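You operate a simulated robot arm through the tools that you are given. There is no shell and no other tool. Be economical: measure what you need, move in short steps, check, and stop when the job is done.

You are at the controls of a simulated two-armed robot. One attempt, no reset.

TASK
Pack the bracket named on the green card in the card's slot and lock the green crate.
Fine: one dry pack from beside the crate in the same slot; lid on, both its catch blocks turned in.

The check looks at the end state, three seconds after you hand in, the way a careful person would. Anything else that was tipped, shoved, dropped, spilled or broken makes it a failure. Lids that push on must go on centred and level and be pressed home; caps that screw on are set level and turned clockwise until they are tight.

THE ROBOT
Two 7-joint arms with fingered hands on one trunk, on a base that drives. Base frame: it is fixed to the floor where the robot stands at the start and does not move with it; the origin is under the middle of the robot, x ahead of it, y to its left, z up; the surface under the hand at the start is at about z = 723. Readings come in mm, degrees, newtons and seconds.
The left shoulder is at the start at [70, 132, 1117], the right one opposite. With the tool pointing down near the work surface each hand reaches from about 100 to 600 mm from the robot's upright axis, wherever it stands, measured 20 degrees to its own side. Places, roughly: left catch block of the green crate [500, 600, 800]; left catch block of the teal crate [1000, 600, 800]; right catch block of the green crate [500, 300, 800]; right catch block of the teal crate [1000, 300, 800]. Payload 2.3 kg a hand.
Tool frame (each hand has its own): the origin (TCP) lies between the finger pads and is the grasp point; the fingertips stand 25 mm ahead of it; z points along the fingers, y is the line along which they close. The gripper opens to 88 mm. The gripper's body begins 29 mm behind the TCP. The gripper is a hand of 3 fingers: y runs from the thumb to the fingers, the wrist lies at [-13, -97, -162] in the tool frame, and closing takes about 1.5 s.
Orientation is told as [roll, pitch, yaw] about the base's x, y, z axes, in that order, counted from this pose: with the fingers straight down and the wrist toward the robot, the tool's x, y and z point along [0, 1, 0], [1, 0, 0] and [0, 0, -1] of the base frame.

THE INTERFACE
- The arms move only by the tool servo_tool. It takes "left_series", "right_series" or both (then of equal length, played together; a hand with none holds still); each is a list of rows, each an object (a shift or turn left out is 0, a gripper value left out holds the last) with "jaw": the opening, from 0 (shut) to 1 (fully open); "dp": the shift along the tool's x, y, z in cm, a list of three; "dr": the turn, a rotation vector about the tool's x, y, z in degrees, a list of three. In form: [{"jaw": jaw, "dp": [tx, ty, tz], "dr": [rx, ry, rz]}, ...]. A call has 1 to 12 rows; each row shifts and turns the commanded pose from where the row before left it, along the tool's axes as they then stand. Rows are played at 5 a second. More than 50 mm and 8.6 degrees between two rows, or a gripper value outside its range, and nothing of the call is played. A pose out of reach is approached as far as the arm can. The call stops where the force on the tool passes 90 N (or 10 N more than at its start, if that is more) or the arm is blocked; 0.2 s more then pass. Each finger travels about 108 mm/s and halts on what it meets, pressing with about 22 N; the grip force reading is that of the motor and also rises with nothing between the fingers. The clock runs only during rows and for 0.2 s after the last one: add rows that do not move to give the fingers time. It gives the time, the measured TCP pose, the force on the tool (base axes), the opening and the grip force at its end, in the units of the frame above (readings bear some noise), with the torque about the TCP (base axes, N m) and any sound that the robot's microphone picked up.
- Cameras (640 x 400 px; columns grow to the right, rows downward): "scene" is now at [128.4, 32.4, 1423.4]; the picture's right is [0.48, -0.88, -0.00], its down [-0.68, -0.38, -0.62] and it looks along [0.55, 0.30, -0.78] (base axes); focal length 260 px, centre (320, 200). "left" rides on the left gripper at [-58, -85, -99] in its tool frame; the picture's right is [-0.67, -0.35, 0.66], its down [0.69, -0.63, 0.37] and it looks along [0.29, 0.69, 0.66] (tool axes); focal length 261 px, centre (320, 200). "right" rides on the right gripper at [58, -85, -99] in its tool frame; the picture's right is [-0.67, 0.35, -0.66], its down [-0.68, -0.63, 0.37] and it looks along [-0.28, 0.69, 0.66] (tool axes); focal length 261 px, centre (320, 200). There is no depth. A picture from a camera that has moved, and an enlarged one, comes with that camera's place and axes in the base frame and with its lens. The place of the scene camera against the robot may be out by one fixed shift of up to 18 mm in any direction.
- snapshot(camera): a new picture of that camera. No time passes.
- lift_body(by): slides the trunk up (or, below 0, down) by that many mm; the arms and the scene camera ride with it, the base frame stays. It gives what a move gives, with no picture.
- roll_base(legs): drives the robot by 1 to 6 legs, each [ahead, left, turn to the left] in mm, mm and degrees, along the robot's own axes; the way and the turn of a leg run together, so that a leg with both is an arc; at most 1500 mm and 180 degrees a leg. The arms and the cameras ride along, it lands a little off, and it stops where it bumps. It gives what a move gives.
- grasp_type(shape, hand): the hand has 3 fingers and takes this shape, open, in about a second: jaw (thumb against the fingers, like two jaws); tri (thumb and two fingers); tip (a fingertip pinch); poke (one finger out to press); point (the index stretched); flat (the hand flat); cup (the hand cupped); fist (a fist). The gripper value then closes the fingers along that shape, each until it touches; the sizes above hold for jaw. It gives what a move gives, with no picture.
- pan_tilt(pan, tilt): turns the head with the scene camera to pan (to the left, within 86 degrees either way) and tilt (down, from -29 to 69), counted from straight ahead of the robot. It gives what a move gives.
- inspect(camera, box): a new picture of the part [left, top, right, bottom] of that camera's present view, enlarged. No time passes.
- finish_job(): hands the job in; it is judged then, once.

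Go step by step. Nothing tells you exact positions but the pictures and the camera data: compare them with the known pose of the tool, close in by small moves and look again before you grip or let go. The budget is 120 turns and 92 pictures, counting those below and the enlarged ones. Unless the task says otherwise, let go and move clear before handing in, and close with one line.

The tools are called after ">>>" by a JSON object that holds its "fn" and its "kwargs". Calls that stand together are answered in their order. servo_tool: Moves the arms, as the interface text tells. Its arguments: {"type":"object","properties":{"left_series":{"type":"array","items":{"type":"object","properties":{"jaw":{"type":"number"},"dp":{"type":"array","items":{"type":"number"}},"dr":{"type":"array","items":{"type":"number"}}}}},"right_series":{"type":"array","items":{"type":"object","properties":{"jaw":{"type":"number"},"dp":{"type":"array","items":{"type":"number"}},"dr":{"type":"array","items":{"type":"number"}}}}}},"required":[]} The other tools are called the same way: lift_body (by) slides the trunk up or down; grasp_type (shape, hand) gives the hand a shape; roll_base (legs) drives the base; pan_tilt (pan, tilt) turns the head that bears the scene camera; snapshot (camera) takes a picture; inspect (camera, box) takes an enlarged picture of a part of a camera's view; finish_job () hands the job in.

At the start:

```text
time_s: 0.0
left_tool_pos: [255.0, 375.1, 1146.3]
left_tool_rot: [0.1, 0.0, 0.1]
left_wrist_force: [0.4, 0.3, 0.4]
left_torque: [-0.01, 0.0, -0.02]
left_width: 87.7
left_gripper_force: 0.1
left_shape: jaw
right_tool_pos: [454.9, 2.9, 1193.5]
right_tool_rot: [0.1, 0.0, 0.1]
right_wrist_force: [-0.7, -0.6, -0.1]
right_torque: [-0.01, 0.02, 0.02]
right_width: 87.4
right_gripper_force: 0.1
right_shape: jaw
trunk travel left (down, up): [-675.0, 165.0]
robot x, y, heading: [0.0, -1.2, -0.2]
head pan, tilt: [28.9, 51.4]
```

scene: 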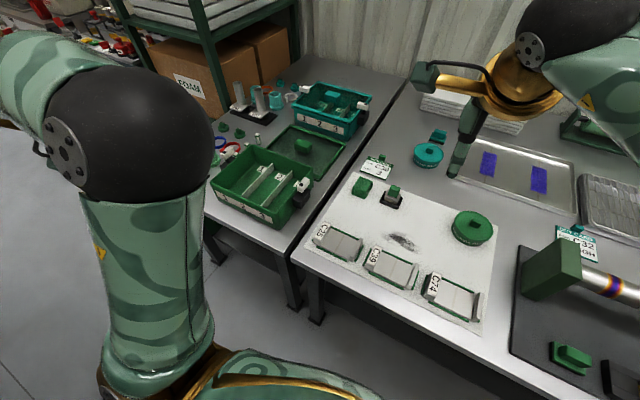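
right: 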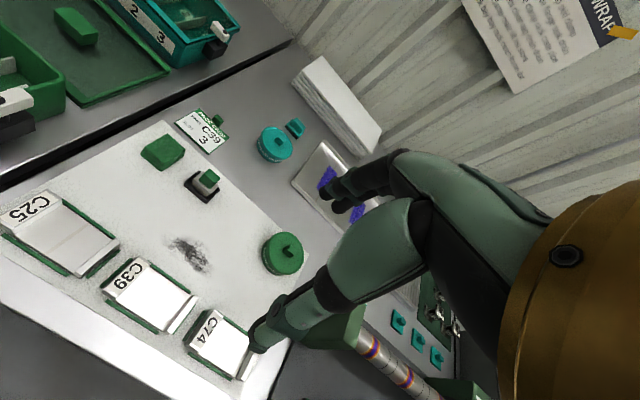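
left: 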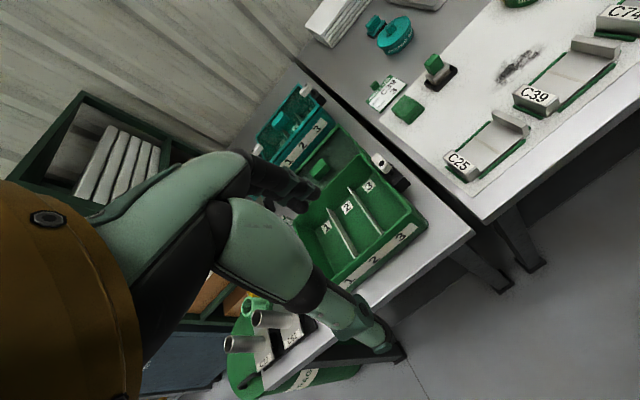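

I see a green crate at left, brackets C25/C39/C74 on a mat, and two cards. First I'll enlarge the cards, crate and surroundings.

>>> {"fn": "inspect", "kwargs": {"camera": "scene", "box": [200, 70, 400, 240]}}

>>> {"fn": "inspect", "kwargs": {"camera": "right", "box": [90, 80, 310, 220]}}

>>> {"fn": "inspect", "kwargs": {"camera": "scene", "box": [480, 190, 640, 310]}}

>>> {"fn": "inspect", "kwargs": {"camera": "left", "box": [240, 60, 480, 280]}}

```text
2.35 times, centred on (300, 155) of scene
camera zoom: at [128.4, 32.4, 1423.4], right [0.48, -0.88, 0.0], down [-0.68, -0.38, -0.62], along [0.55, 0.3, -0.78], focal length 613 px, centre (367, 306)
```

zoom: 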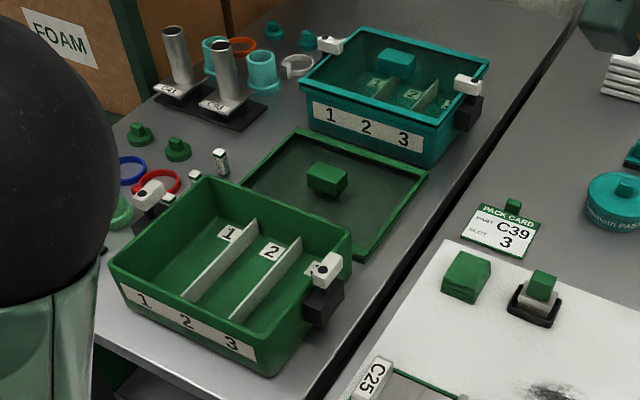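

```text
2.86 times, centred on (200, 150) of right
camera zoom: at [368.5, 60.8, 1294.7], right [0.35, -0.67, 0.66], down [-0.63, -0.69, -0.37], along [0.7, -0.28, -0.66], focal length 745 px, centre (663, 343)
```

zoom: 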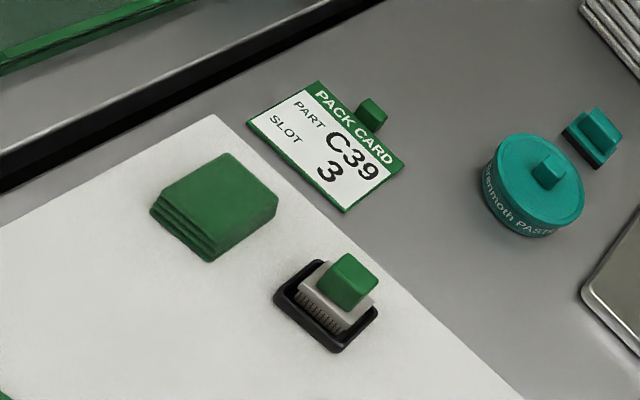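

```text
3.33 times, centred on (560, 250) of scene
camera zoom: at [128.4, 32.4, 1423.4], right [0.48, -0.88, 0.0], down [-0.68, -0.38, -0.62], along [0.55, 0.3, -0.78], focal length 868 px, centre (-480, 33)
```

zoom: 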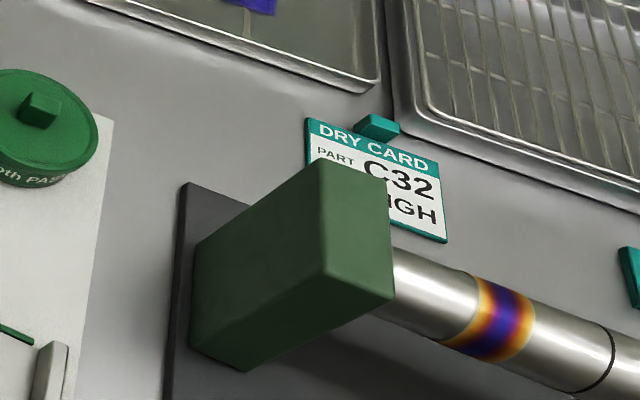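

```text
1.82 times, centred on (360, 170) of left
camera zoom: at [169.5, 318.3, 1247.0], right [-0.35, -0.67, -0.66], down [-0.63, 0.69, -0.37], along [0.69, 0.29, -0.66], focal length 474 px, centre (247, 254)
```

zoom: 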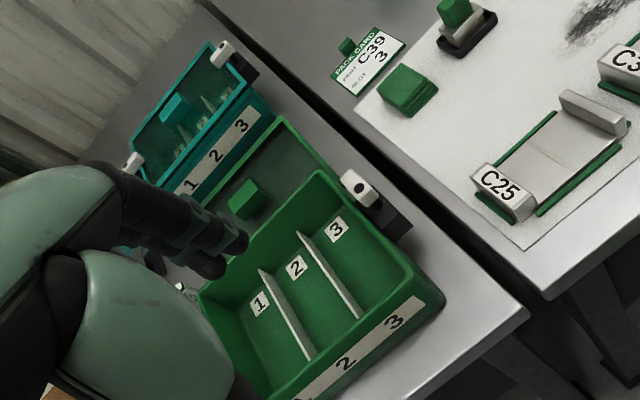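

Green card says C39, slot 3. Next I look at the brackets and at the region left of the crate, where the dry packs should be.

>>> {"fn": "inspect", "kwargs": {"camera": "right", "box": [0, 180, 320, 380]}}

>>> {"fn": "pan_tilt", "kwargs": {"pan": 60, "tilt": 45}}

>>> {"fn": "snapshot", "kwargs": {"camera": "scene"}}

```text
2.00 times, centred on (160, 280) of right
camera zoom: at [368.5, 60.8, 1294.7], right [0.35, -0.67, 0.66], down [-0.63, -0.69, -0.37], along [0.7, -0.28, -0.66], focal length 521 px, centre (640, 40)
```

zoom: 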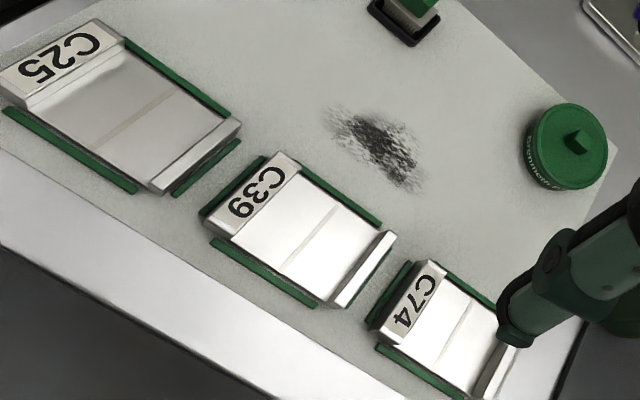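

```text
time_s: 1.0
left_tool_pos: [255.4, 375.2, 1146.9]
left_tool_rot: [-0.1, -0.1, 0.1]
left_wrist_force: [-0.7, 0.0, 0.3]
left_torque: [0.0, 0.04, 0.02]
left_width: 87.8
left_gripper_force: 0.0
left_shape: jaw
right_tool_pos: [454.5, 2.7, 1193.2]
right_tool_rot: [0.1, -0.1, 0.0]
right_wrist_force: [0.3, 0.1, -0.2]
right_torque: [0.01, -0.04, 0.01]
right_width: 87.6
right_gripper_force: 0.2
right_shape: jaw
trunk travel left (down, up): [-675.0, 165.0]
robot x, y, heading: [2.2, 0.4, -0.0]
head pan, tilt: [60.0, 45.0]
```

```text
83 pictures are left
camera scene: at [102.8, 66.1, 1432.1], right [0.87, -0.5, 0.0], down [-0.35, -0.61, -0.71], along [0.35, 0.61, -0.71], focal length 260 px, centre (320, 200)
```

scene: 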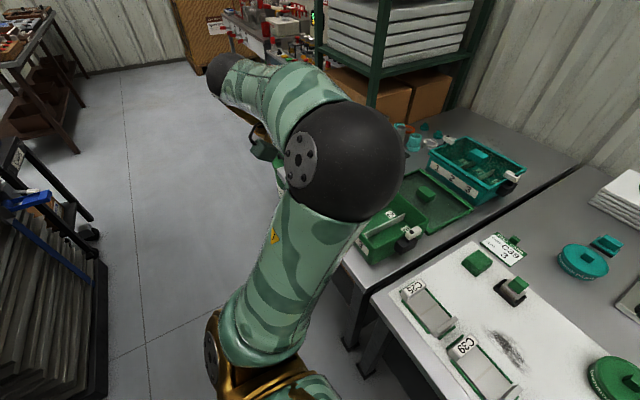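

Floor to the left is clear. The brackets sit in low green cradles; C39 is about 71×115 mm with its length along y. I'll drive left so I can survey the crate.

>>> {"fn": "roll_base", "kwargs": {"legs": [[0, 420, 0]]}}

>>> {"fn": "pan_tilt", "kwargs": {"pan": 0, "tilt": 50}}

>>> {"fn": "snapshot", "kwargs": {"camera": "scene"}}

>>> {"fn": "snapshot", "kwargs": {"camera": "left"}}

```text
time_s: 3.5
left_tool_pos: [255.0, 793.1, 1146.9]
left_tool_rot: [0.1, 0.1, 0.0]
left_wrist_force: [0.8, 0.0, -0.9]
left_torque: [-0.02, -0.03, 0.0]
left_width: 87.7
left_gripper_force: 0.1
left_shape: jaw
right_tool_pos: [453.3, 420.5, 1194.2]
right_tool_rot: [0.0, -0.1, 0.1]
right_wrist_force: [0.5, 0.6, 1.1]
right_torque: [-0.01, -0.02, 0.0]
right_width: 87.9
right_gripper_force: 0.0
right_shape: jaw
trunk travel left (down, up): [-675.0, 165.0]
robot x, y, heading: [0.6, 419.6, -0.1]
head pan, tilt: [60.0, 45.0]
```

```text
time_s: 4.8
left_tool_pos: [255.1, 793.7, 1146.6]
left_tool_rot: [-0.1, -0.1, 0.0]
left_wrist_force: [0.9, -0.7, 1.7]
left_torque: [0.02, 0.02, 0.0]
left_width: 87.7
left_gripper_force: 0.0
left_shape: jaw
right_tool_pos: [453.5, 421.2, 1193.5]
right_tool_rot: [0.0, 0.0, 0.2]
right_wrist_force: [-0.6, -0.1, 0.3]
right_torque: [0.0, 0.0, -0.01]
right_width: 87.6
right_gripper_force: 0.1
right_shape: jaw
trunk travel left (down, up): [-675.0, 165.0]
robot x, y, heading: [3.2, 417.1, 0.0]
head pan, tilt: [0.0, 50.0]
```

```text
82 pictures are left
camera scene: at [138.8, 414.6, 1425.2], right [0.0, -1.0, 0.0], down [-0.77, 0.0, -0.64], along [0.64, 0.0, -0.77], focal length 260 px, centre (320, 200)
```

scene: 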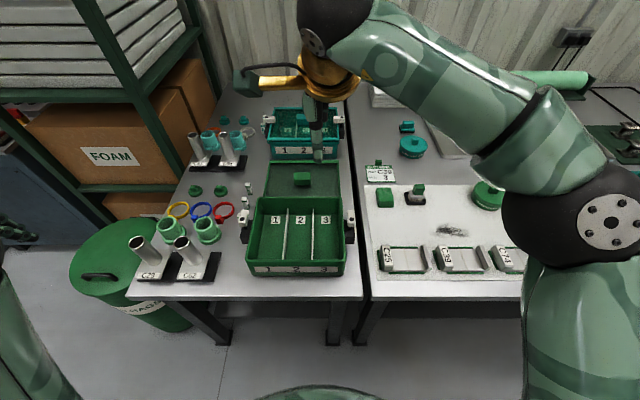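

```text
81 pictures are left
camera left: at [169.0, 737.0, 1247.0], right [-0.35, -0.67, -0.66], down [-0.63, 0.69, -0.37], along [0.69, 0.29, -0.66], focal length 261 px, centre (320, 200)
```

left: 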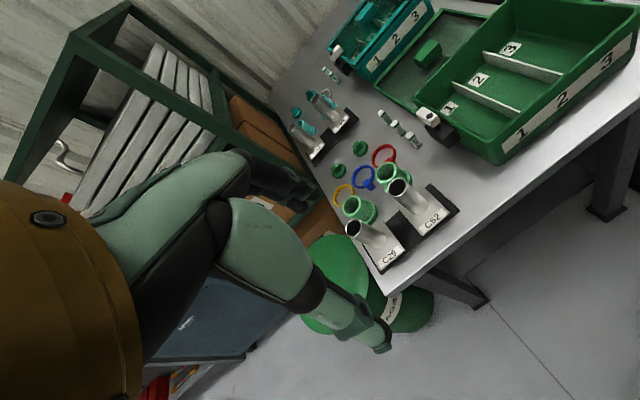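

Excellent view now. I'll enlarge the items beside the crate and the crate itself.

>>> {"fn": "inspect", "kwargs": {"camera": "left", "box": [320, 60, 480, 160]}}

>>> {"fn": "inspect", "kwargs": {"camera": "scene", "box": [220, 150, 370, 290]}}

>>> {"fn": "inspect", "kwargs": {"camera": "scene", "box": [360, 200, 520, 300]}}

```text
4.00 times, centred on (400, 110) of left
camera zoom: at [169.0, 737.0, 1247.0], right [-0.35, -0.67, -0.66], down [-0.63, 0.69, -0.37], along [0.69, 0.29, -0.66], focal length 1043 px, centre (0, 560)
```

zoom: 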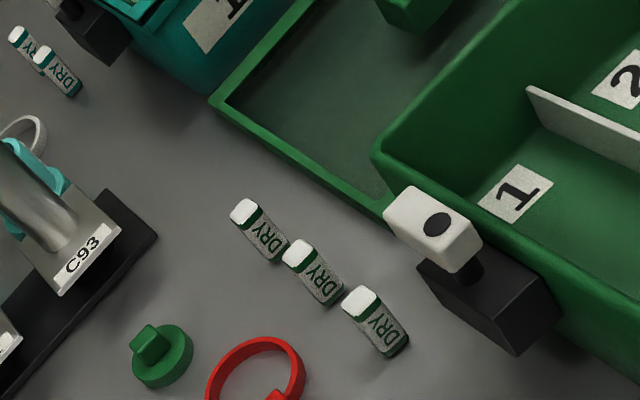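

```text
2.86 times, centred on (295, 220) of scene
camera zoom: at [138.8, 414.6, 1425.2], right [0.0, -1.0, 0.0], down [-0.77, 0.0, -0.64], along [0.64, 0.0, -0.77], focal length 744 px, centre (391, 143)
```

zoom: 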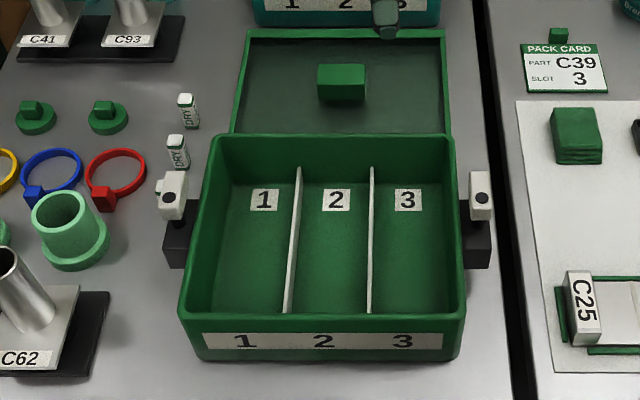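

```text
4.00 times, centred on (440, 250) of scene
camera zoom: at [138.8, 414.6, 1425.2], right [0.0, -1.0, 0.0], down [-0.77, 0.0, -0.64], along [0.64, 0.0, -0.77], focal length 1042 px, centre (-160, 0)
```

zoom: 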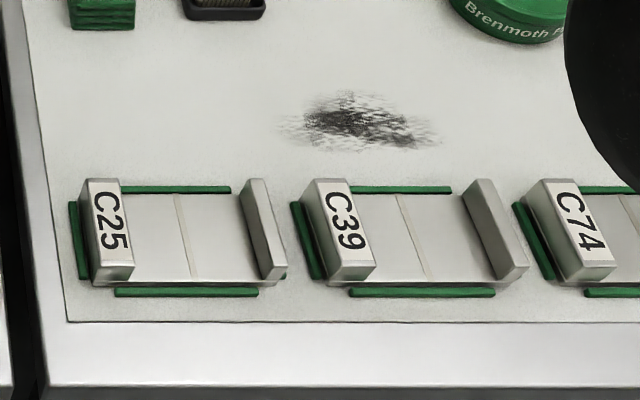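

Card: C39, slot 3 (right slot). Dry packs are the three small "DRY" boxes left of the crate; the catch blocks are the white pivots on each side. I'll drive to a bracket-picking position and look at C39 closely.

>>> {"fn": "roll_base", "kwargs": {"legs": [[0, -260, 0], [90, 0, 0]]}}

>>> {"fn": "servo_tool", "kwargs": {"right_series": [{"dp": [0, -4, 3], "dr": [0, 0, -8.5]}, {"dp": [0, -4, 3], "dr": [0, 0, -8.5]}, {"dp": [0, 0, 4], "dr": [0, 0, -8.5]}, {"dp": [0, 0, 4], "dr": [0, 0, -8.5]}, {"dp": [0, 0, 4], "dr": [0, 0, -8.5]}, {"dp": [0, 0, 4], "dr": [0, 0, -8.5]}]}}

>>> {"fn": "snapshot", "kwargs": {"camera": "right"}}

```text
time_s: 7.4
left_tool_pos: [340.2, 530.8, 1149.3]
left_tool_rot: [0.1, -0.2, 0.1]
left_wrist_force: [-0.5, 0.7, -0.1]
left_torque: [-0.01, 0.03, -0.02]
left_width: 87.6
left_gripper_force: 0.1
left_shape: jaw
right_tool_pos: [540.3, 158.4, 1195.5]
right_tool_rot: [0.1, -0.2, 0.3]
right_wrist_force: [-0.3, -0.7, 0.0]
right_torque: [0.0, -0.01, 0.0]
right_width: 87.5
right_gripper_force: 0.1
right_shape: jaw
trunk travel left (down, up): [-675.0, 165.0]
robot x, y, heading: [87.4, 151.9, 0.2]
head pan, tilt: [0.0, 50.0]
```

```text
time_s: 8.8
left_tool_pos: [344.4, 531.3, 1145.4]
left_tool_rot: [0.0, 0.1, 0.2]
left_wrist_force: [0.0, 0.3, 0.4]
left_torque: [-0.03, -0.01, 0.02]
left_width: 87.5
left_gripper_force: 0.0
left_shape: jaw
right_tool_pos: [464.1, 150.5, 973.6]
right_tool_rot: [0.0, -0.1, 51.2]
right_wrist_force: [-0.3, 0.0, 0.4]
right_torque: [0.01, 0.0, 0.03]
right_width: 87.9
right_gripper_force: 0.0
right_shape: jaw
trunk travel left (down, up): [-675.0, 165.0]
robot x, y, heading: [88.7, 156.5, 0.3]
head pan, tilt: [0.0, 50.0]
```

```text
77 pictures are left
camera right: at [366.5, 121.4, 1073.8], right [0.74, -0.15, 0.66], down [0.14, -0.92, -0.37], along [0.66, 0.37, -0.66], focal length 261 px, centre (320, 200)
```

right: 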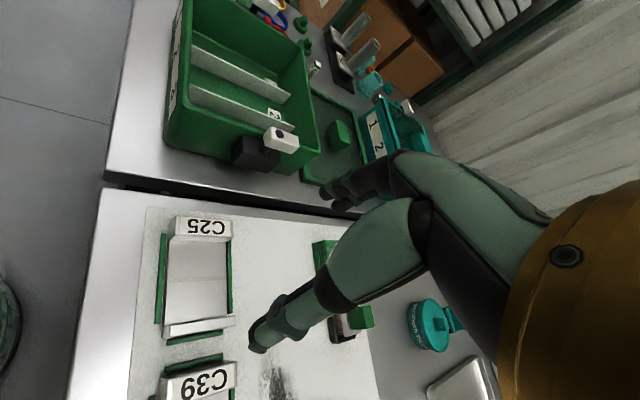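

Turning to yaw 90 and going above the C39 label block for a close look.

>>> {"fn": "servo_tool", "kwargs": {"right_series": [{"dr": [0, 0, -7.8]}, {"dr": [0, 0, -7.8]}, {"dr": [0, 0, -7.8]}, {"dr": [0, 0, -7.8]}, {"dr": [0, 0, -7.6]}, {"dp": [-0.7, -4.5, 0]}, {"dp": [-0.7, -4.5, 0]}, {"dp": [0, 0, 4]}, {"dp": [0, 0, 4]}, {}]}}

>>> {"fn": "snapshot", "kwargs": {"camera": "right"}}

>>> {"fn": "pan_tilt", "kwargs": {"pan": -25, "tilt": 60}}

>>> {"fn": "snapshot", "kwargs": {"camera": "scene"}}

```text
time_s: 11.0
left_tool_pos: [343.4, 530.6, 1147.4]
left_tool_rot: [0.1, 0.0, 0.1]
left_wrist_force: [0.5, 0.7, 0.4]
left_torque: [-0.01, 0.0, 0.0]
left_width: 87.5
left_gripper_force: 0.1
left_shape: jaw
right_tool_pos: [453.8, 120.1, 892.7]
right_tool_rot: [-0.2, -0.1, 66.8]
right_wrist_force: [0.4, -0.1, -0.8]
right_torque: [0.03, 0.04, 0.01]
right_width: 87.8
right_gripper_force: 0.1
right_shape: jaw
right hand out of reach, approached as far as the arm can: row 3, 4, 5, 6, 7
trunk travel left (down, up): [-675.0, 165.0]
robot x, y, heading: [87.2, 153.6, -0.1]
head pan, tilt: [0.0, 50.0]
```

```text
76 pictures are left
camera right: at [366.8, 64.4, 994.6], right [0.75, 0.06, 0.66], down [0.38, -0.85, -0.37], along [0.54, 0.53, -0.66], focal length 261 px, centre (320, 200)
```

right: 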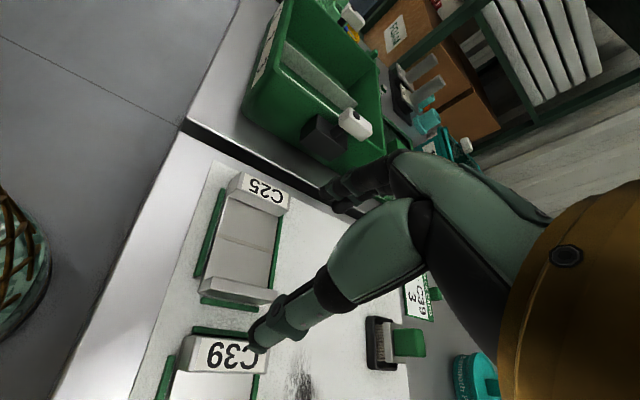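

```text
time_s: 11.9
left_tool_pos: [342.7, 530.4, 1147.9]
left_tool_rot: [-0.1, -0.1, 0.1]
left_wrist_force: [-0.2, 0.5, 0.0]
left_torque: [-0.03, -0.01, -0.04]
left_width: 87.5
left_gripper_force: 0.1
left_shape: jaw
right_tool_pos: [454.9, 119.8, 894.8]
right_tool_rot: [0.0, -0.1, 66.9]
right_wrist_force: [0.3, 0.6, -1.0]
right_torque: [-0.01, 0.01, 0.01]
right_width: 87.8
right_gripper_force: 0.0
right_shape: jaw
trunk travel left (down, up): [-675.0, 165.0]
robot x, y, heading: [88.9, 156.4, -0.1]
head pan, tilt: [-25.0, 60.0]
```

```text
75 pictures are left
camera scene: at [211.3, 122.8, 1412.7], right [-0.42, -0.91, 0.0], down [-0.79, 0.36, -0.5], along [0.45, -0.21, -0.87], focal length 260 px, centre (320, 200)
```

scene: 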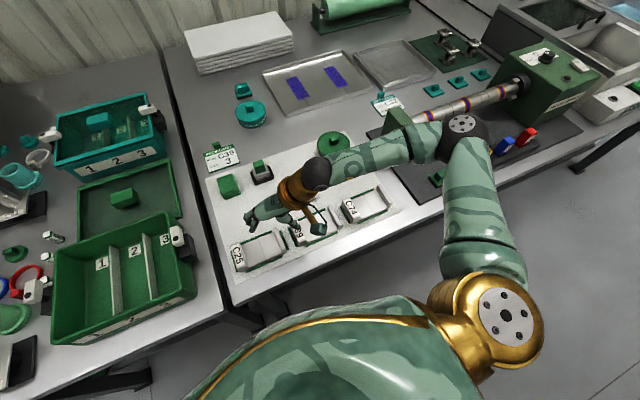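

Yaw 90 is beyond this arm's wrist range here, so I'll turn the robot body: raise the hand, drive right, and turn left 40°.

>>> {"fn": "servo_tool", "kwargs": {"right_series": [{"dp": [0, 0, -5], "dr": [0, 0, 5]}, {"dp": [0, 0, -5], "dr": [0, 0, 5]}, {"dp": [0, 0, -5], "dr": [0, 0, 5]}, {}]}}

>>> {"fn": "roll_base", "kwargs": {"legs": [[0, -245, 0], [0, 0, 40]]}}

>>> {"fn": "pan_tilt", "kwargs": {"pan": -20, "tilt": 60}}

>>> {"fn": "snapshot", "kwargs": {"camera": "scene"}}

```text
time_s: 12.9
left_tool_pos: [343.9, 530.9, 1147.7]
left_tool_rot: [0.0, 0.0, 0.1]
left_wrist_force: [-0.1, 0.2, -0.4]
left_torque: [-0.01, 0.05, -0.02]
left_width: 87.7
left_gripper_force: 0.0
left_shape: jaw
right_tool_pos: [453.8, 118.7, 1043.7]
right_tool_rot: [0.0, -0.1, 51.7]
right_wrist_force: [-0.3, 0.0, -0.1]
right_torque: [0.0, 0.02, 0.02]
right_width: 87.9
right_gripper_force: 0.1
right_shape: jaw
trunk travel left (down, up): [-675.0, 165.0]
robot x, y, heading: [90.2, 153.7, 0.2]
head pan, tilt: [-25.0, 60.0]
```

```text
time_s: 16.6
left_tool_pos: [39.9, 362.5, 1146.9]
left_tool_rot: [0.1, 0.0, 40.4]
left_wrist_force: [-0.6, 0.6, 0.2]
left_torque: [0.0, 0.06, -0.05]
left_width: 87.5
left_gripper_force: 0.1
left_shape: jaw
right_tool_pos: [390.6, 122.5, 1043.6]
right_tool_rot: [0.0, -0.2, 92.0]
right_wrist_force: [0.5, 0.5, 0.4]
right_torque: [0.0, 0.03, -0.03]
right_width: 87.7
right_gripper_force: 0.1
right_shape: jaw
trunk travel left (down, up): [-675.0, 165.0]
robot x, y, heading: [93.2, -91.4, 40.5]
head pan, tilt: [-25.0, 60.0]
```

```text
time_s: 17.2
left_tool_pos: [40.4, 363.0, 1147.3]
left_tool_rot: [0.0, 0.0, 40.5]
left_wrist_force: [-0.2, 0.2, 0.2]
left_torque: [0.03, 0.0, -0.01]
left_width: 87.7
left_gripper_force: 0.0
left_shape: jaw
right_tool_pos: [389.8, 121.6, 1043.1]
right_tool_rot: [0.1, -0.1, 92.1]
right_wrist_force: [-0.3, 0.6, 0.2]
right_torque: [0.03, 0.02, -0.01]
right_width: 87.7
right_gripper_force: 0.0
right_shape: jaw
trunk travel left (down, up): [-675.0, 165.0]
robot x, y, heading: [88.6, -87.6, 40.5]
head pan, tilt: [-20.0, 60.0]
```

```text
74 pictures are left
camera scene: at [201.6, -37.2, 1412.7], right [0.35, -0.94, 0.0], down [-0.81, -0.3, -0.5], along [0.47, 0.17, -0.87], focal length 260 px, centre (320, 200)
```

scene: 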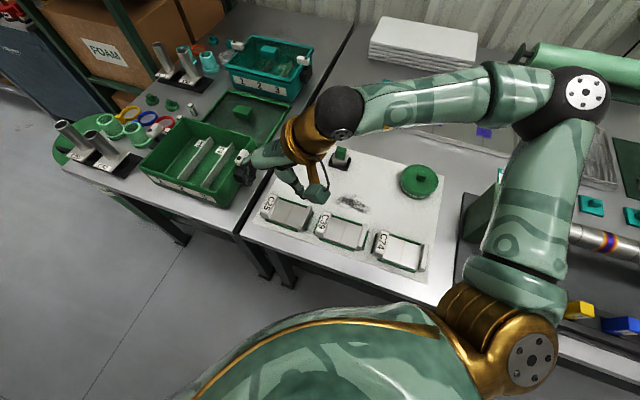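

Now yaw ≈ 92 with the arm in range. Moving over C39 at z≈870 for a close look.

>>> {"fn": "servo_tool", "kwargs": {"right_series": [{"dp": [-3, -2, 3], "dr": [0, 0, 2]}, {"dp": [-3, -2, 4]}, {"dp": [-2.8, -2.4, 5]}, {"dp": [0, 0, 5]}, {}]}}

>>> {"fn": "snapshot", "kwargs": {"camera": "right"}}

>>> {"fn": "inspect", "kwargs": {"camera": "scene", "box": [250, 170, 400, 270]}}

```text
refused: row 2 steps farther than a row can; nothing moved
```

```text
73 pictures are left
camera right: at [335.3, 34.7, 1144.2], right [0.66, 0.37, 0.66], down [0.71, -0.6, -0.37], along [0.26, 0.71, -0.66], focal length 261 px, centre (320, 200)
```

right: 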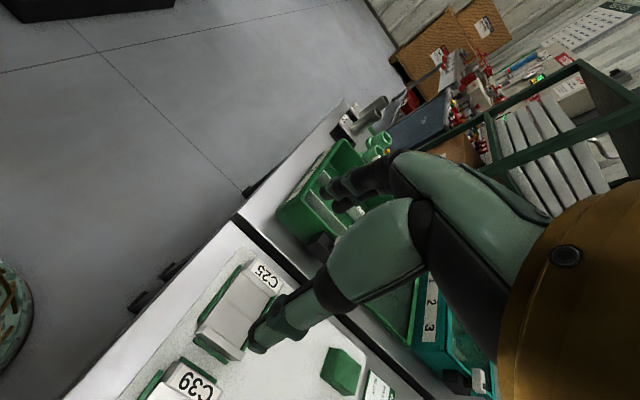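

```text
4.00 times, centred on (325, 220) of scene
camera zoom: at [201.6, -37.2, 1412.7], right [0.35, -0.94, 0.0], down [-0.81, -0.3, -0.5], along [0.47, 0.17, -0.87], focal length 1042 px, centre (300, 120)
```

zoom: 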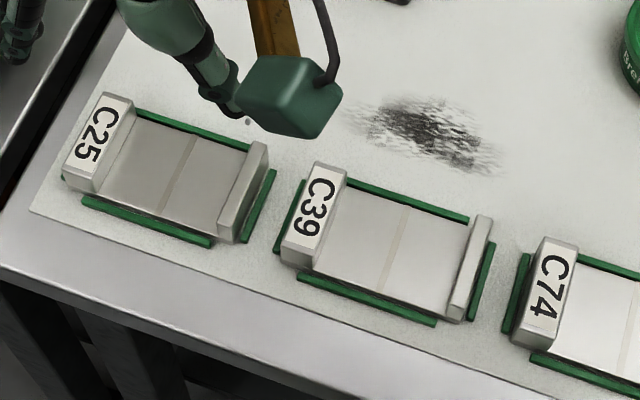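

Splitting the move into smaller rows.

>>> {"fn": "servo_tool", "kwargs": {"right_series": [{"dp": [-3, -2, 2], "dr": [0, 0, 2]}, {"dp": [-3, -2, 2]}, {"dp": [-2.8, -2.4, 3]}, {"dp": [0, 0, 4.5]}, {"dp": [0, 0, 3.5]}, {}]}}

>>> {"fn": "snapshot", "kwargs": {"camera": "right"}}

>>> {"fn": "inspect", "kwargs": {"camera": "scene", "box": [250, 170, 400, 270]}}

```text
time_s: 18.6
left_tool_pos: [39.1, 360.7, 1145.5]
left_tool_rot: [0.1, 0.0, 40.4]
left_wrist_force: [0.1, 0.9, 0.2]
left_torque: [0.03, 0.01, -0.01]
left_width: 87.6
left_gripper_force: 0.1
left_shape: jaw
right_tool_pos: [465.7, 71.4, 908.1]
right_tool_rot: [0.1, -0.1, 90.1]
right_wrist_force: [0.3, 0.3, 0.0]
right_torque: [0.01, 0.01, 0.02]
right_width: 87.6
right_gripper_force: 0.1
right_shape: jaw
right hand out of reach, approached as far as the arm can: row 3
trunk travel left (down, up): [-675.0, 165.0]
robot x, y, heading: [91.1, -86.2, 40.4]
head pan, tilt: [-20.0, 60.0]
```

```text
71 pictures are left
camera right: at [407.7, -14.3, 1008.3], right [0.67, 0.35, 0.66], down [0.69, -0.63, -0.37], along [0.28, 0.7, -0.66], focal length 261 px, centre (320, 200)
```

right: 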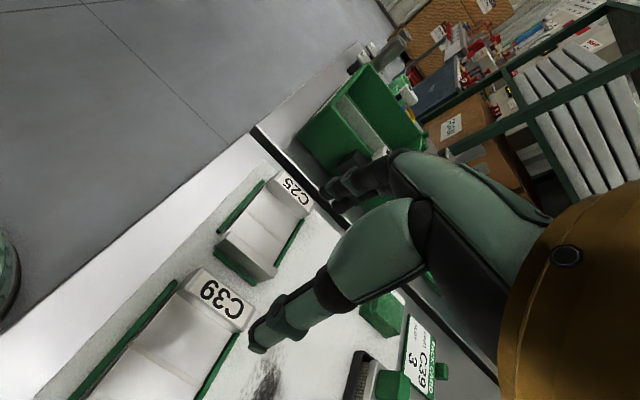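

```text
4.00 times, centred on (325, 220) of scene
camera zoom: at [201.2, -37.5, 1412.7], right [0.35, -0.94, 0.0], down [-0.81, -0.3, -0.5], along [0.47, 0.17, -0.87], focal length 1042 px, centre (300, 120)
```

zoom: 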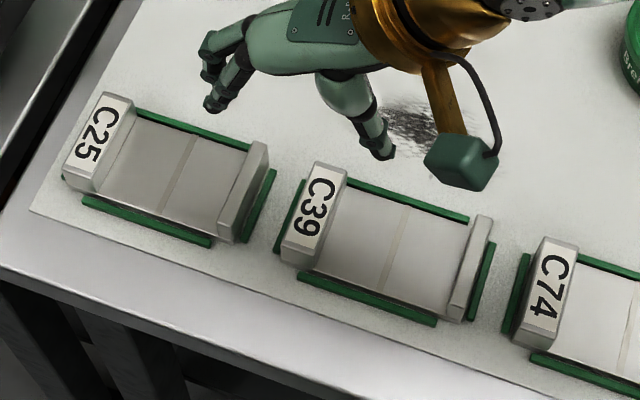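

>>> {"fn": "inspect", "kwargs": {"camera": "right", "box": [100, 230, 300, 390]}}

```text
2.50 times, centred on (200, 310) of right
camera zoom: at [407.7, -14.3, 1008.3], right [0.67, 0.35, 0.66], down [0.69, -0.63, -0.37], along [0.28, 0.7, -0.66], focal length 652 px, centre (620, -75)
```

zoom: 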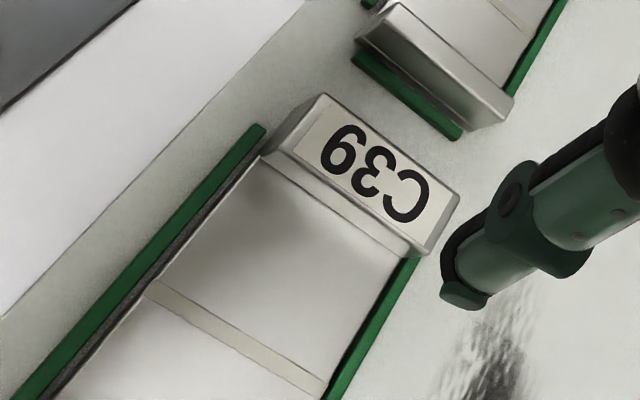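

Label block top ≈ x 446–512, y 56–77. I'll partly close the jaws, align, and descend to z≈800 before looking again.

>>> {"fn": "servo_tool", "kwargs": {"right_series": [{"jaw": 0.45, "dp": [-0.7, -0.3, 2.5]}, {"dp": [-0.6, -0.2, 2.5]}, {"dp": [0, 0, 3]}, {"dp": [0, 0, 3]}, {}]}}

>>> {"fn": "inspect", "kwargs": {"camera": "right", "box": [120, 150, 400, 350]}}

>>> {"fn": "inspect", "kwargs": {"camera": "scene", "box": [250, 170, 400, 270]}}

```text
time_s: 19.8
left_tool_pos: [39.9, 361.6, 1147.3]
left_tool_rot: [0.0, 0.0, 40.5]
left_wrist_force: [0.2, -0.6, 0.3]
left_torque: [-0.03, 0.0, 0.02]
left_width: 87.6
left_gripper_force: 0.1
left_shape: jaw
right_tool_pos: [479.1, 66.7, 798.5]
right_tool_rot: [0.0, -0.2, 90.0]
right_wrist_force: [1.0, 1.5, 0.0]
right_torque: [0.0, 0.02, -0.01]
right_width: 40.0
right_gripper_force: 0.0
right_shape: jaw
trunk travel left (down, up): [-675.0, 165.0]
robot x, y, heading: [91.5, -88.3, 40.4]
head pan, tilt: [-20.0, 60.0]
```

```text
2.00 times, centred on (260, 250) of right
camera zoom: at [420.3, -18.6, 898.5], right [0.67, 0.35, 0.66], down [0.69, -0.63, -0.37], along [0.28, 0.7, -0.66], focal length 521 px, centre (440, 100)
```

zoom: 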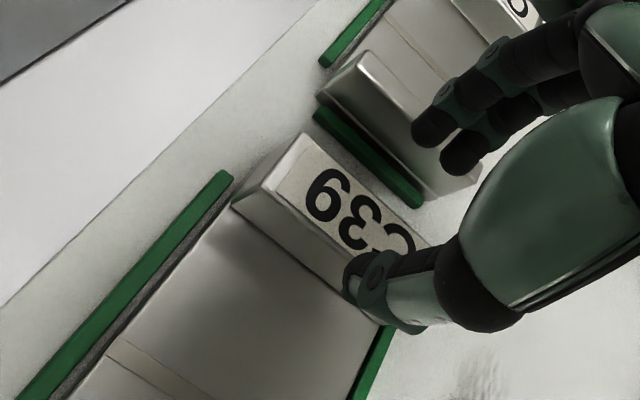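

```text
4.00 times, centred on (325, 220) of scene
camera zoom: at [201.3, -37.3, 1412.7], right [0.35, -0.94, 0.0], down [-0.81, -0.3, -0.5], along [0.47, 0.17, -0.87], focal length 1042 px, centre (300, 120)
```

zoom: 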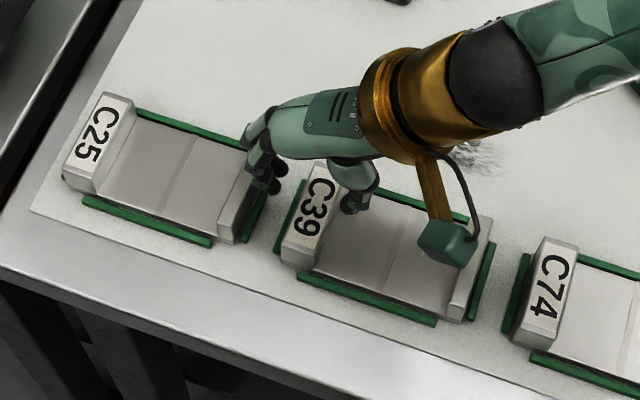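

Triangulation: block top z≈755, y 53–76, x 445–512; the jaws straddle it well. Descending to TCP z≈763.

>>> {"fn": "servo_tool", "kwargs": {"right_series": [{"jaw": 0.39, "dp": [0, -0.15, 1]}, {"dp": [0, 0, 1]}, {"dp": [0, 0, 1]}, {"dp": [0, 0, 0.5]}, {}]}}

>>> {"fn": "inspect", "kwargs": {"camera": "right", "box": [120, 150, 400, 350]}}

>>> {"fn": "inspect", "kwargs": {"camera": "scene", "box": [270, 180, 370, 260]}}

```text
time_s: 21.0
left_tool_pos: [40.2, 362.7, 1148.2]
left_tool_rot: [-0.1, 0.0, 40.4]
left_wrist_force: [0.1, -0.3, 0.3]
left_torque: [0.02, 0.01, -0.04]
left_width: 87.4
left_gripper_force: 0.0
left_shape: jaw
right_tool_pos: [479.7, 64.6, 763.4]
right_tool_rot: [0.1, -0.2, 90.1]
right_wrist_force: [0.1, -1.2, -0.1]
right_torque: [-0.04, 0.01, 0.02]
right_width: 34.5
right_gripper_force: 0.0
right_shape: jaw
trunk travel left (down, up): [-675.0, 165.0]
robot x, y, heading: [90.1, -89.2, 40.5]
head pan, tilt: [-20.0, 60.0]
```

```text
2.00 times, centred on (260, 250) of right
camera zoom: at [420.2, -20.0, 863.9], right [0.67, 0.35, 0.66], down [0.69, -0.63, -0.37], along [0.28, 0.7, -0.66], focal length 521 px, centre (440, 100)
```

zoom: 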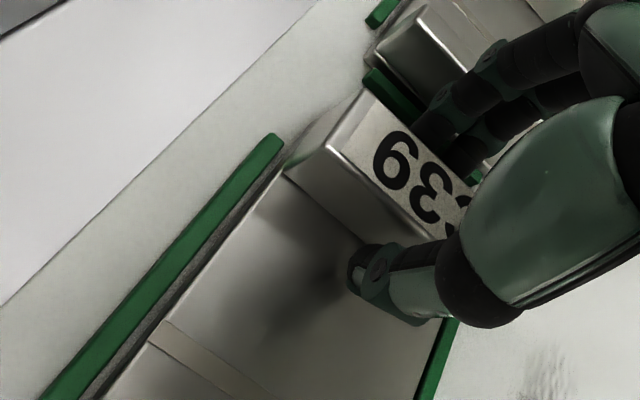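

```text
5.00 times, centred on (320, 220) of scene
camera zoom: at [201.6, -37.2, 1412.7], right [0.35, -0.94, 0.0], down [-0.81, -0.3, -0.5], along [0.47, 0.17, -0.87], focal length 1302 px, centre (320, 100)
```

zoom: 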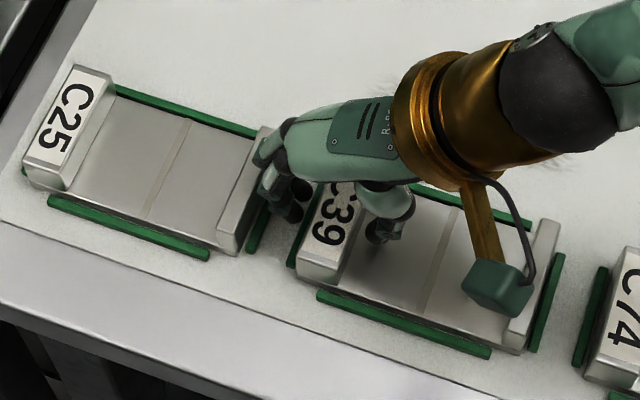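

Straddled. Closing on the label block.

>>> {"fn": "servo_tool", "kwargs": {"right_series": [{"dp": [0, 0, 0.2], "jaw": 0.3}, {"jaw": 0.15}, {"jaw": 0.0}, {}, {}, {}, {}]}}

>>> {"fn": "servo_tool", "kwargs": {"right_series": [{"dp": [0, 0, -0.5]}, {"dp": [0, 0, -0.5]}, {"dp": [0, 0, -1]}, {"dp": [0, 0, -1]}, {}]}}

>>> {"fn": "inspect", "kwargs": {"camera": "scene", "box": [250, 170, 400, 270]}}

>>> {"fn": "snapshot", "kwargs": {"camera": "right"}}

```text
time_s: 22.6
left_tool_pos: [40.2, 362.2, 1146.2]
left_tool_rot: [0.0, 0.1, 40.4]
left_wrist_force: [-0.3, -0.3, -0.2]
left_torque: [0.01, 0.02, 0.03]
left_width: 87.5
left_gripper_force: 0.1
left_shape: jaw
right_tool_pos: [477.4, 65.2, 761.5]
right_tool_rot: [0.0, -0.1, 90.1]
right_wrist_force: [-0.2, -0.9, -0.2]
right_torque: [-0.01, 0.0, -0.01]
right_width: 18.7
right_gripper_force: 22.2
right_shape: jaw
trunk travel left (down, up): [-675.0, 165.0]
robot x, y, heading: [87.3, -87.2, 40.1]
head pan, tilt: [-20.0, 60.0]
```

```text
time_s: 23.8
left_tool_pos: [41.2, 362.7, 1146.1]
left_tool_rot: [0.1, -0.1, 40.4]
left_wrist_force: [0.0, 0.9, 0.1]
left_torque: [0.01, -0.03, 0.0]
left_width: 87.7
left_gripper_force: 0.1
left_shape: jaw
right_tool_pos: [478.3, 64.7, 790.9]
right_tool_rot: [-0.1, -0.1, 90.1]
right_wrist_force: [0.2, 1.1, -3.7]
right_torque: [0.19, -0.05, 0.01]
right_width: 18.9
right_gripper_force: 22.0
right_shape: jaw
trunk travel left (down, up): [-675.0, 165.0]
robot x, y, heading: [86.2, -87.6, 40.4]
head pan, tilt: [-20.0, 60.0]
```

```text
4.00 times, centred on (325, 220) of scene
camera zoom: at [202.6, -37.0, 1412.6], right [0.35, -0.94, 0.0], down [-0.81, -0.3, -0.5], along [0.47, 0.17, -0.87], focal length 1042 px, centre (300, 120)
```

zoom: 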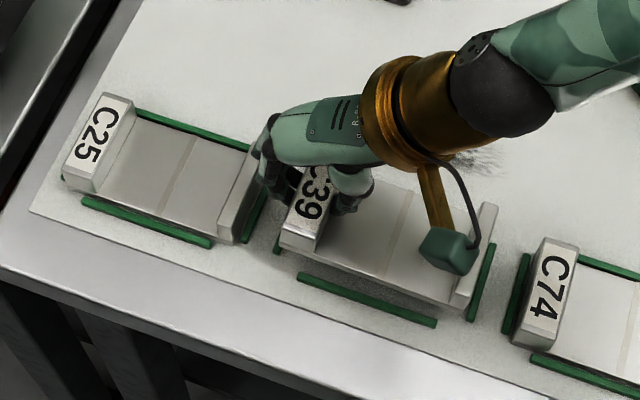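

```text
63 pictures are left
camera right: at [420.2, -20.3, 891.7], right [0.67, 0.35, 0.66], down [0.69, -0.63, -0.37], along [0.28, 0.7, -0.66], focal length 261 px, centre (320, 200)
```

right: 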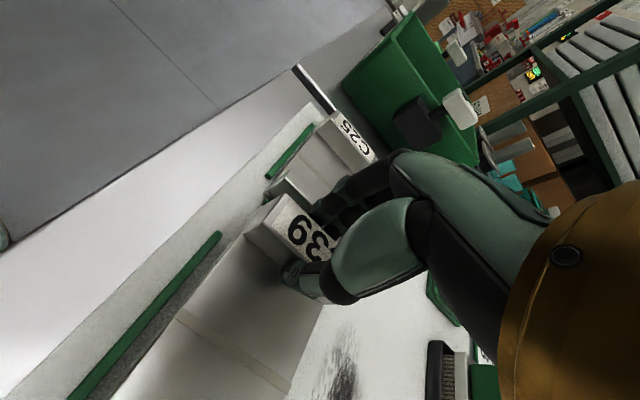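

Lifted level, about 0.38 kg. Raising it high, then turning the body back to heading 0 and driving toward the crate.

>>> {"fn": "servo_tool", "kwargs": {"right_series": [{"dp": [0.5, -0.5, -2]}, {"dp": [0.5, -0.5, -3]}, {"dp": [1, -0.5, -3]}, {"dp": [1, -0.5, -3]}, {"dp": [1, 0, -3]}, {"dp": [1, 0, -3]}, {}]}}

>>> {"fn": "roll_base", "kwargs": {"legs": [[0, 0, -40]]}}

>>> {"fn": "servo_tool", "kwargs": {"right_series": [{"dr": [0, 0, 7]}, {"dr": [0, 0, 7]}, {"dr": [0, 0, 7]}, {"dr": [0, 0, 7]}, {"dr": [0, 0, 7]}, {"dr": [0, 0, 7]}, {"dr": [0, 0, 7]}, {}]}}

>>> {"fn": "pan_tilt", "kwargs": {"pan": 0, "tilt": 60}}

>>> {"fn": "snapshot", "kwargs": {"camera": "scene"}}

```text
time_s: 25.4
left_tool_pos: [41.1, 362.1, 1146.6]
left_tool_rot: [0.1, -0.1, 40.4]
left_wrist_force: [0.5, -0.4, 0.2]
left_torque: [0.04, 0.02, -0.02]
left_width: 87.8
left_gripper_force: 0.1
left_shape: jaw
right_tool_pos: [428.9, 44.6, 961.1]
right_tool_rot: [0.2, -0.1, 90.2]
right_wrist_force: [0.4, -0.4, -3.8]
right_torque: [0.13, 0.05, 0.0]
right_width: 18.9
right_gripper_force: 21.6
right_shape: jaw
trunk travel left (down, up): [-675.0, 165.0]
robot x, y, heading: [87.7, -84.6, 40.5]
head pan, tilt: [-20.0, 60.0]
```

```text
time_s: 27.7
left_tool_pos: [342.4, 287.5, 1147.8]
left_tool_rot: [0.1, -0.1, 0.4]
left_wrist_force: [-0.3, -0.9, 0.8]
left_torque: [-0.02, 0.01, -0.01]
left_width: 87.6
left_gripper_force: 0.0
left_shape: jaw
right_tool_pos: [434.2, -205.1, 961.5]
right_tool_rot: [0.0, -0.1, 50.0]
right_wrist_force: [0.1, -0.3, -3.1]
right_torque: [0.12, -0.08, 0.01]
right_width: 18.8
right_gripper_force: 21.9
right_shape: jaw
trunk travel left (down, up): [-675.0, 165.0]
robot x, y, heading: [87.1, -86.7, 0.2]
head pan, tilt: [-20.0, 60.0]
```

```text
time_s: 29.5
left_tool_pos: [344.1, 287.3, 1146.1]
left_tool_rot: [0.0, -0.1, 0.3]
left_wrist_force: [-0.2, -0.9, 0.2]
left_torque: [0.02, 0.0, 0.02]
left_width: 87.8
left_gripper_force: 0.1
left_shape: jaw
right_tool_pos: [434.9, -206.7, 960.5]
right_tool_rot: [0.1, -0.1, 0.9]
right_wrist_force: [-0.8, -0.7, -4.2]
right_torque: [0.02, -0.19, 0.0]
right_width: 18.7
right_gripper_force: 21.3
right_shape: jaw
trunk travel left (down, up): [-675.0, 165.0]
robot x, y, heading: [88.1, -83.5, 0.3]
head pan, tilt: [-20.0, 60.0]
```

```text
time_s: 30.3
left_tool_pos: [342.7, 287.9, 1145.6]
left_tool_rot: [0.2, 0.0, 0.3]
left_wrist_force: [-0.5, -0.1, 0.7]
left_torque: [0.0, 0.04, 0.01]
left_width: 87.4
left_gripper_force: 0.1
left_shape: jaw
right_tool_pos: [435.0, -205.9, 961.9]
right_tool_rot: [0.1, 0.0, 1.0]
right_wrist_force: [-0.4, -0.4, -2.8]
right_torque: [0.02, -0.14, 0.01]
right_width: 19.0
right_gripper_force: 21.9
right_shape: jaw
trunk travel left (down, up): [-675.0, 165.0]
robot x, y, heading: [87.9, -89.0, 0.3]
head pan, tilt: [0.0, 60.0]
```

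```text
62 pictures are left
camera scene: at [218.4, -92.8, 1412.6], right [0.0, -1.0, 0.0], down [-0.87, 0.0, -0.5], along [0.5, 0.0, -0.87], focal length 260 px, centre (320, 200)
```

scene: 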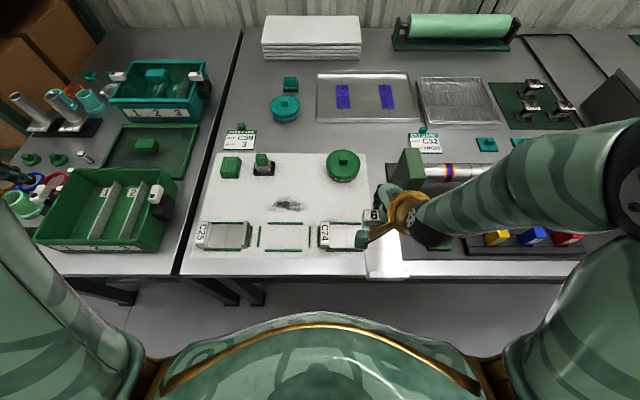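

Bracket held straight at yaw ~1. Driving left to face the crate.

>>> {"fn": "roll_base", "kwargs": {"legs": [[0, 540, 0]]}}

>>> {"fn": "pan_tilt", "kwargs": {"pan": 0, "tilt": 62}}

>>> {"fn": "snapshot", "kwargs": {"camera": "scene"}}

>>> {"fn": "snapshot", "kwargs": {"camera": "right"}}

```text
time_s: 33.5
left_tool_pos: [342.3, 825.9, 1147.1]
left_tool_rot: [0.1, 0.0, 0.0]
left_wrist_force: [0.7, -0.4, -0.1]
left_torque: [-0.01, 0.04, -0.04]
left_width: 87.7
left_gripper_force: 0.0
left_shape: jaw
right_tool_pos: [432.4, 332.0, 960.9]
right_tool_rot: [0.1, 0.1, 0.8]
right_wrist_force: [-0.1, 1.2, -4.1]
right_torque: [0.01, -0.21, 0.03]
right_width: 18.9
right_gripper_force: 21.9
right_shape: jaw
trunk travel left (down, up): [-675.0, 165.0]
robot x, y, heading: [89.0, 452.2, -0.1]
head pan, tilt: [0.0, 60.0]
```

```text
time_s: 34.1
left_tool_pos: [342.9, 827.4, 1146.7]
left_tool_rot: [0.1, 0.0, 0.1]
left_wrist_force: [0.2, 0.2, -0.5]
left_torque: [0.0, -0.02, 0.0]
left_width: 87.6
left_gripper_force: 0.0
left_shape: jaw
right_tool_pos: [431.2, 332.4, 960.8]
right_tool_rot: [0.1, 0.0, 0.9]
right_wrist_force: [0.0, -0.3, -3.2]
right_torque: [-0.01, -0.17, -0.01]
right_width: 19.1
right_gripper_force: 22.0
right_shape: jaw
trunk travel left (down, up): [-675.0, 165.0]
robot x, y, heading: [84.8, 451.5, 0.1]
head pan, tilt: [0.0, 62.0]
```

```text
61 pictures are left
camera scene: at [214.2, 446.3, 1410.3], right [0.0, -1.0, 0.0], down [-0.88, 0.0, -0.47], along [0.47, 0.0, -0.88], focal length 260 px, centre (320, 200)
```

scene: 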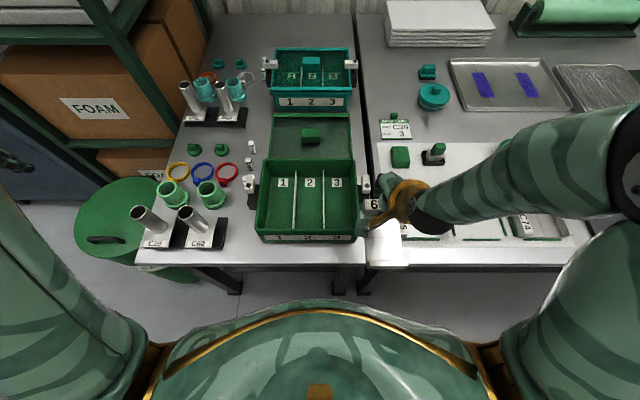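

```text
60 pictures are left
camera right: at [345.8, 389.5, 1062.1], right [0.36, -0.67, 0.66], down [-0.62, -0.69, -0.37], along [0.7, -0.28, -0.66], focal length 261 px, centre (320, 200)
```

right: 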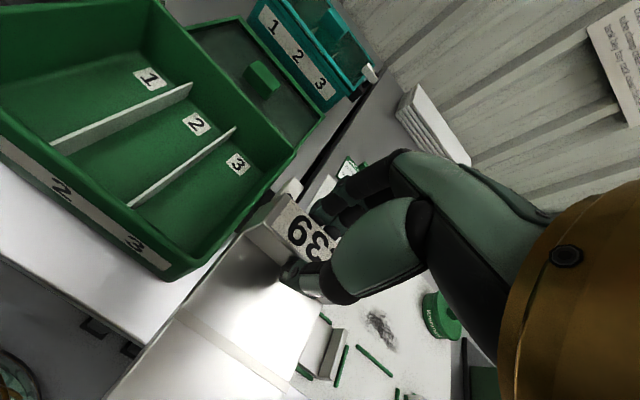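

>>> {"fn": "inspect", "kwargs": {"camera": "right", "box": [40, 90, 320, 290]}}

>>> {"fn": "inspect", "kwargs": {"camera": "scene", "box": [230, 140, 390, 250]}}

```text
2.00 times, centred on (180, 190) of right
camera zoom: at [345.8, 389.5, 1062.1], right [0.36, -0.67, 0.66], down [-0.62, -0.69, -0.37], along [0.7, -0.28, -0.66], focal length 521 px, centre (600, 220)
```

zoom: 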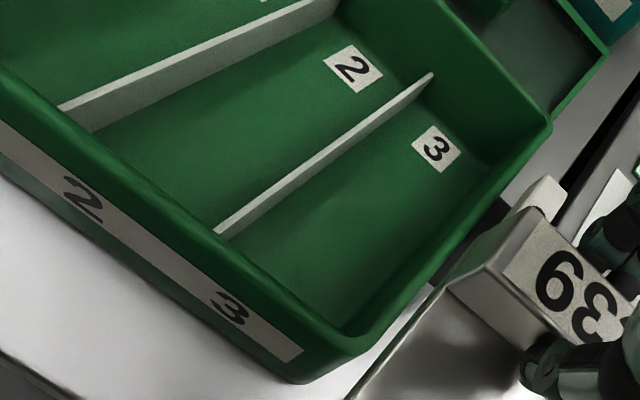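

```text
3.64 times, centred on (310, 195) of scene
camera zoom: at [214.2, 446.3, 1410.3], right [0.0, -1.0, 0.0], down [-0.88, 0.0, -0.47], along [0.47, 0.0, -0.88], focal length 947 px, centre (356, 218)
```

zoom: 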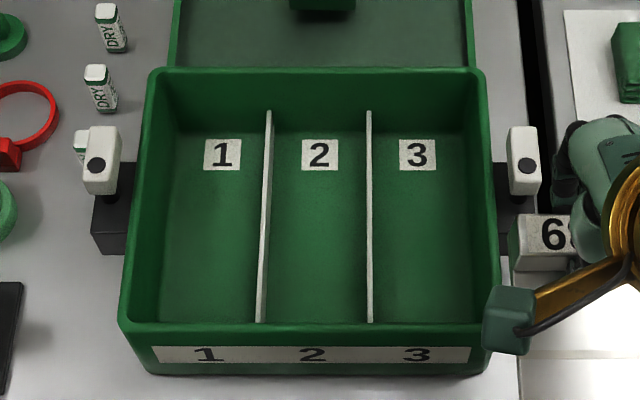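

Slot 3 spans about y 355–437, crate interior x ≈ 447–653. I'll move over the slot with the label block TCP at (572, 397) then check.

>>> {"fn": "servo_tool", "kwargs": {"right_series": [{"dp": [1.5, 3, 0], "dr": [0, 0, 0.9]}, {"dp": [1.5, 3, 0]}, {"dp": [1.5, 3, 0]}, {"dp": [1.5, 3, 0]}, {"dp": [0.5, 2.1, 0]}, {"dp": [0, 0, 4]}, {"dp": [0, 0, 3]}, {}]}}

>>> {"fn": "snapshot", "kwargs": {"camera": "right"}}

>>> {"fn": "inspect", "kwargs": {"camera": "scene", "box": [230, 140, 390, 250]}}

```text
time_s: 35.9
left_tool_pos: [343.0, 826.9, 1148.2]
left_tool_rot: [0.1, 0.0, 0.1]
left_wrist_force: [-0.2, -0.7, 0.4]
left_torque: [0.04, -0.02, 0.01]
left_width: 87.8
left_gripper_force: 0.0
left_shape: jaw
right_tool_pos: [572.4, 396.8, 891.4]
right_tool_rot: [0.0, 0.0, -0.2]
right_wrist_force: [0.6, -0.8, -4.4]
right_torque: [0.0, -0.18, 0.05]
right_width: 18.8
right_gripper_force: 22.1
right_shape: jaw
right hand out of reach, approached as far as the arm can: row 4
trunk travel left (down, up): [-675.0, 165.0]
robot x, y, heading: [87.7, 447.7, -0.1]
head pan, tilt: [0.0, 62.0]
```

```text
57 pictures are left
camera right: at [487.4, 456.0, 991.6], right [0.35, -0.67, 0.66], down [-0.63, -0.68, -0.37], along [0.69, -0.29, -0.66], focal length 261 px, centre (320, 200)
```

right: 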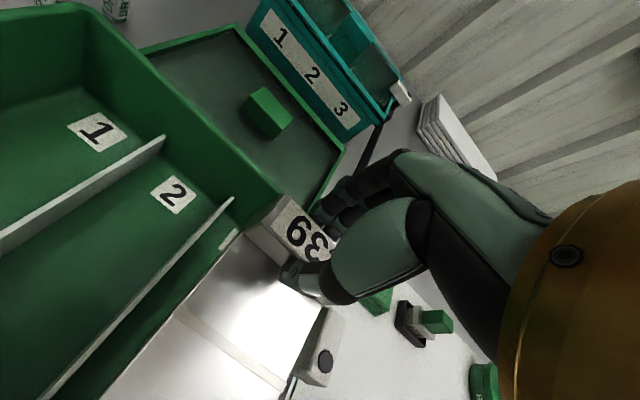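

```text
3.64 times, centred on (310, 195) of scene
camera zoom: at [214.5, 446.4, 1410.3], right [0.0, -1.0, 0.0], down [-0.88, 0.0, -0.47], along [0.47, 0.0, -0.88], focal length 947 px, centre (356, 218)
```

zoom: 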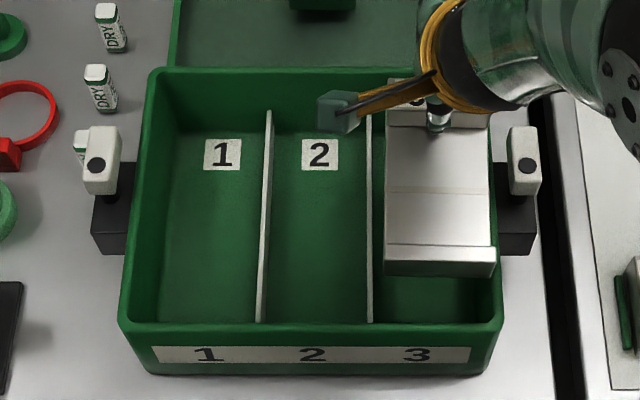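

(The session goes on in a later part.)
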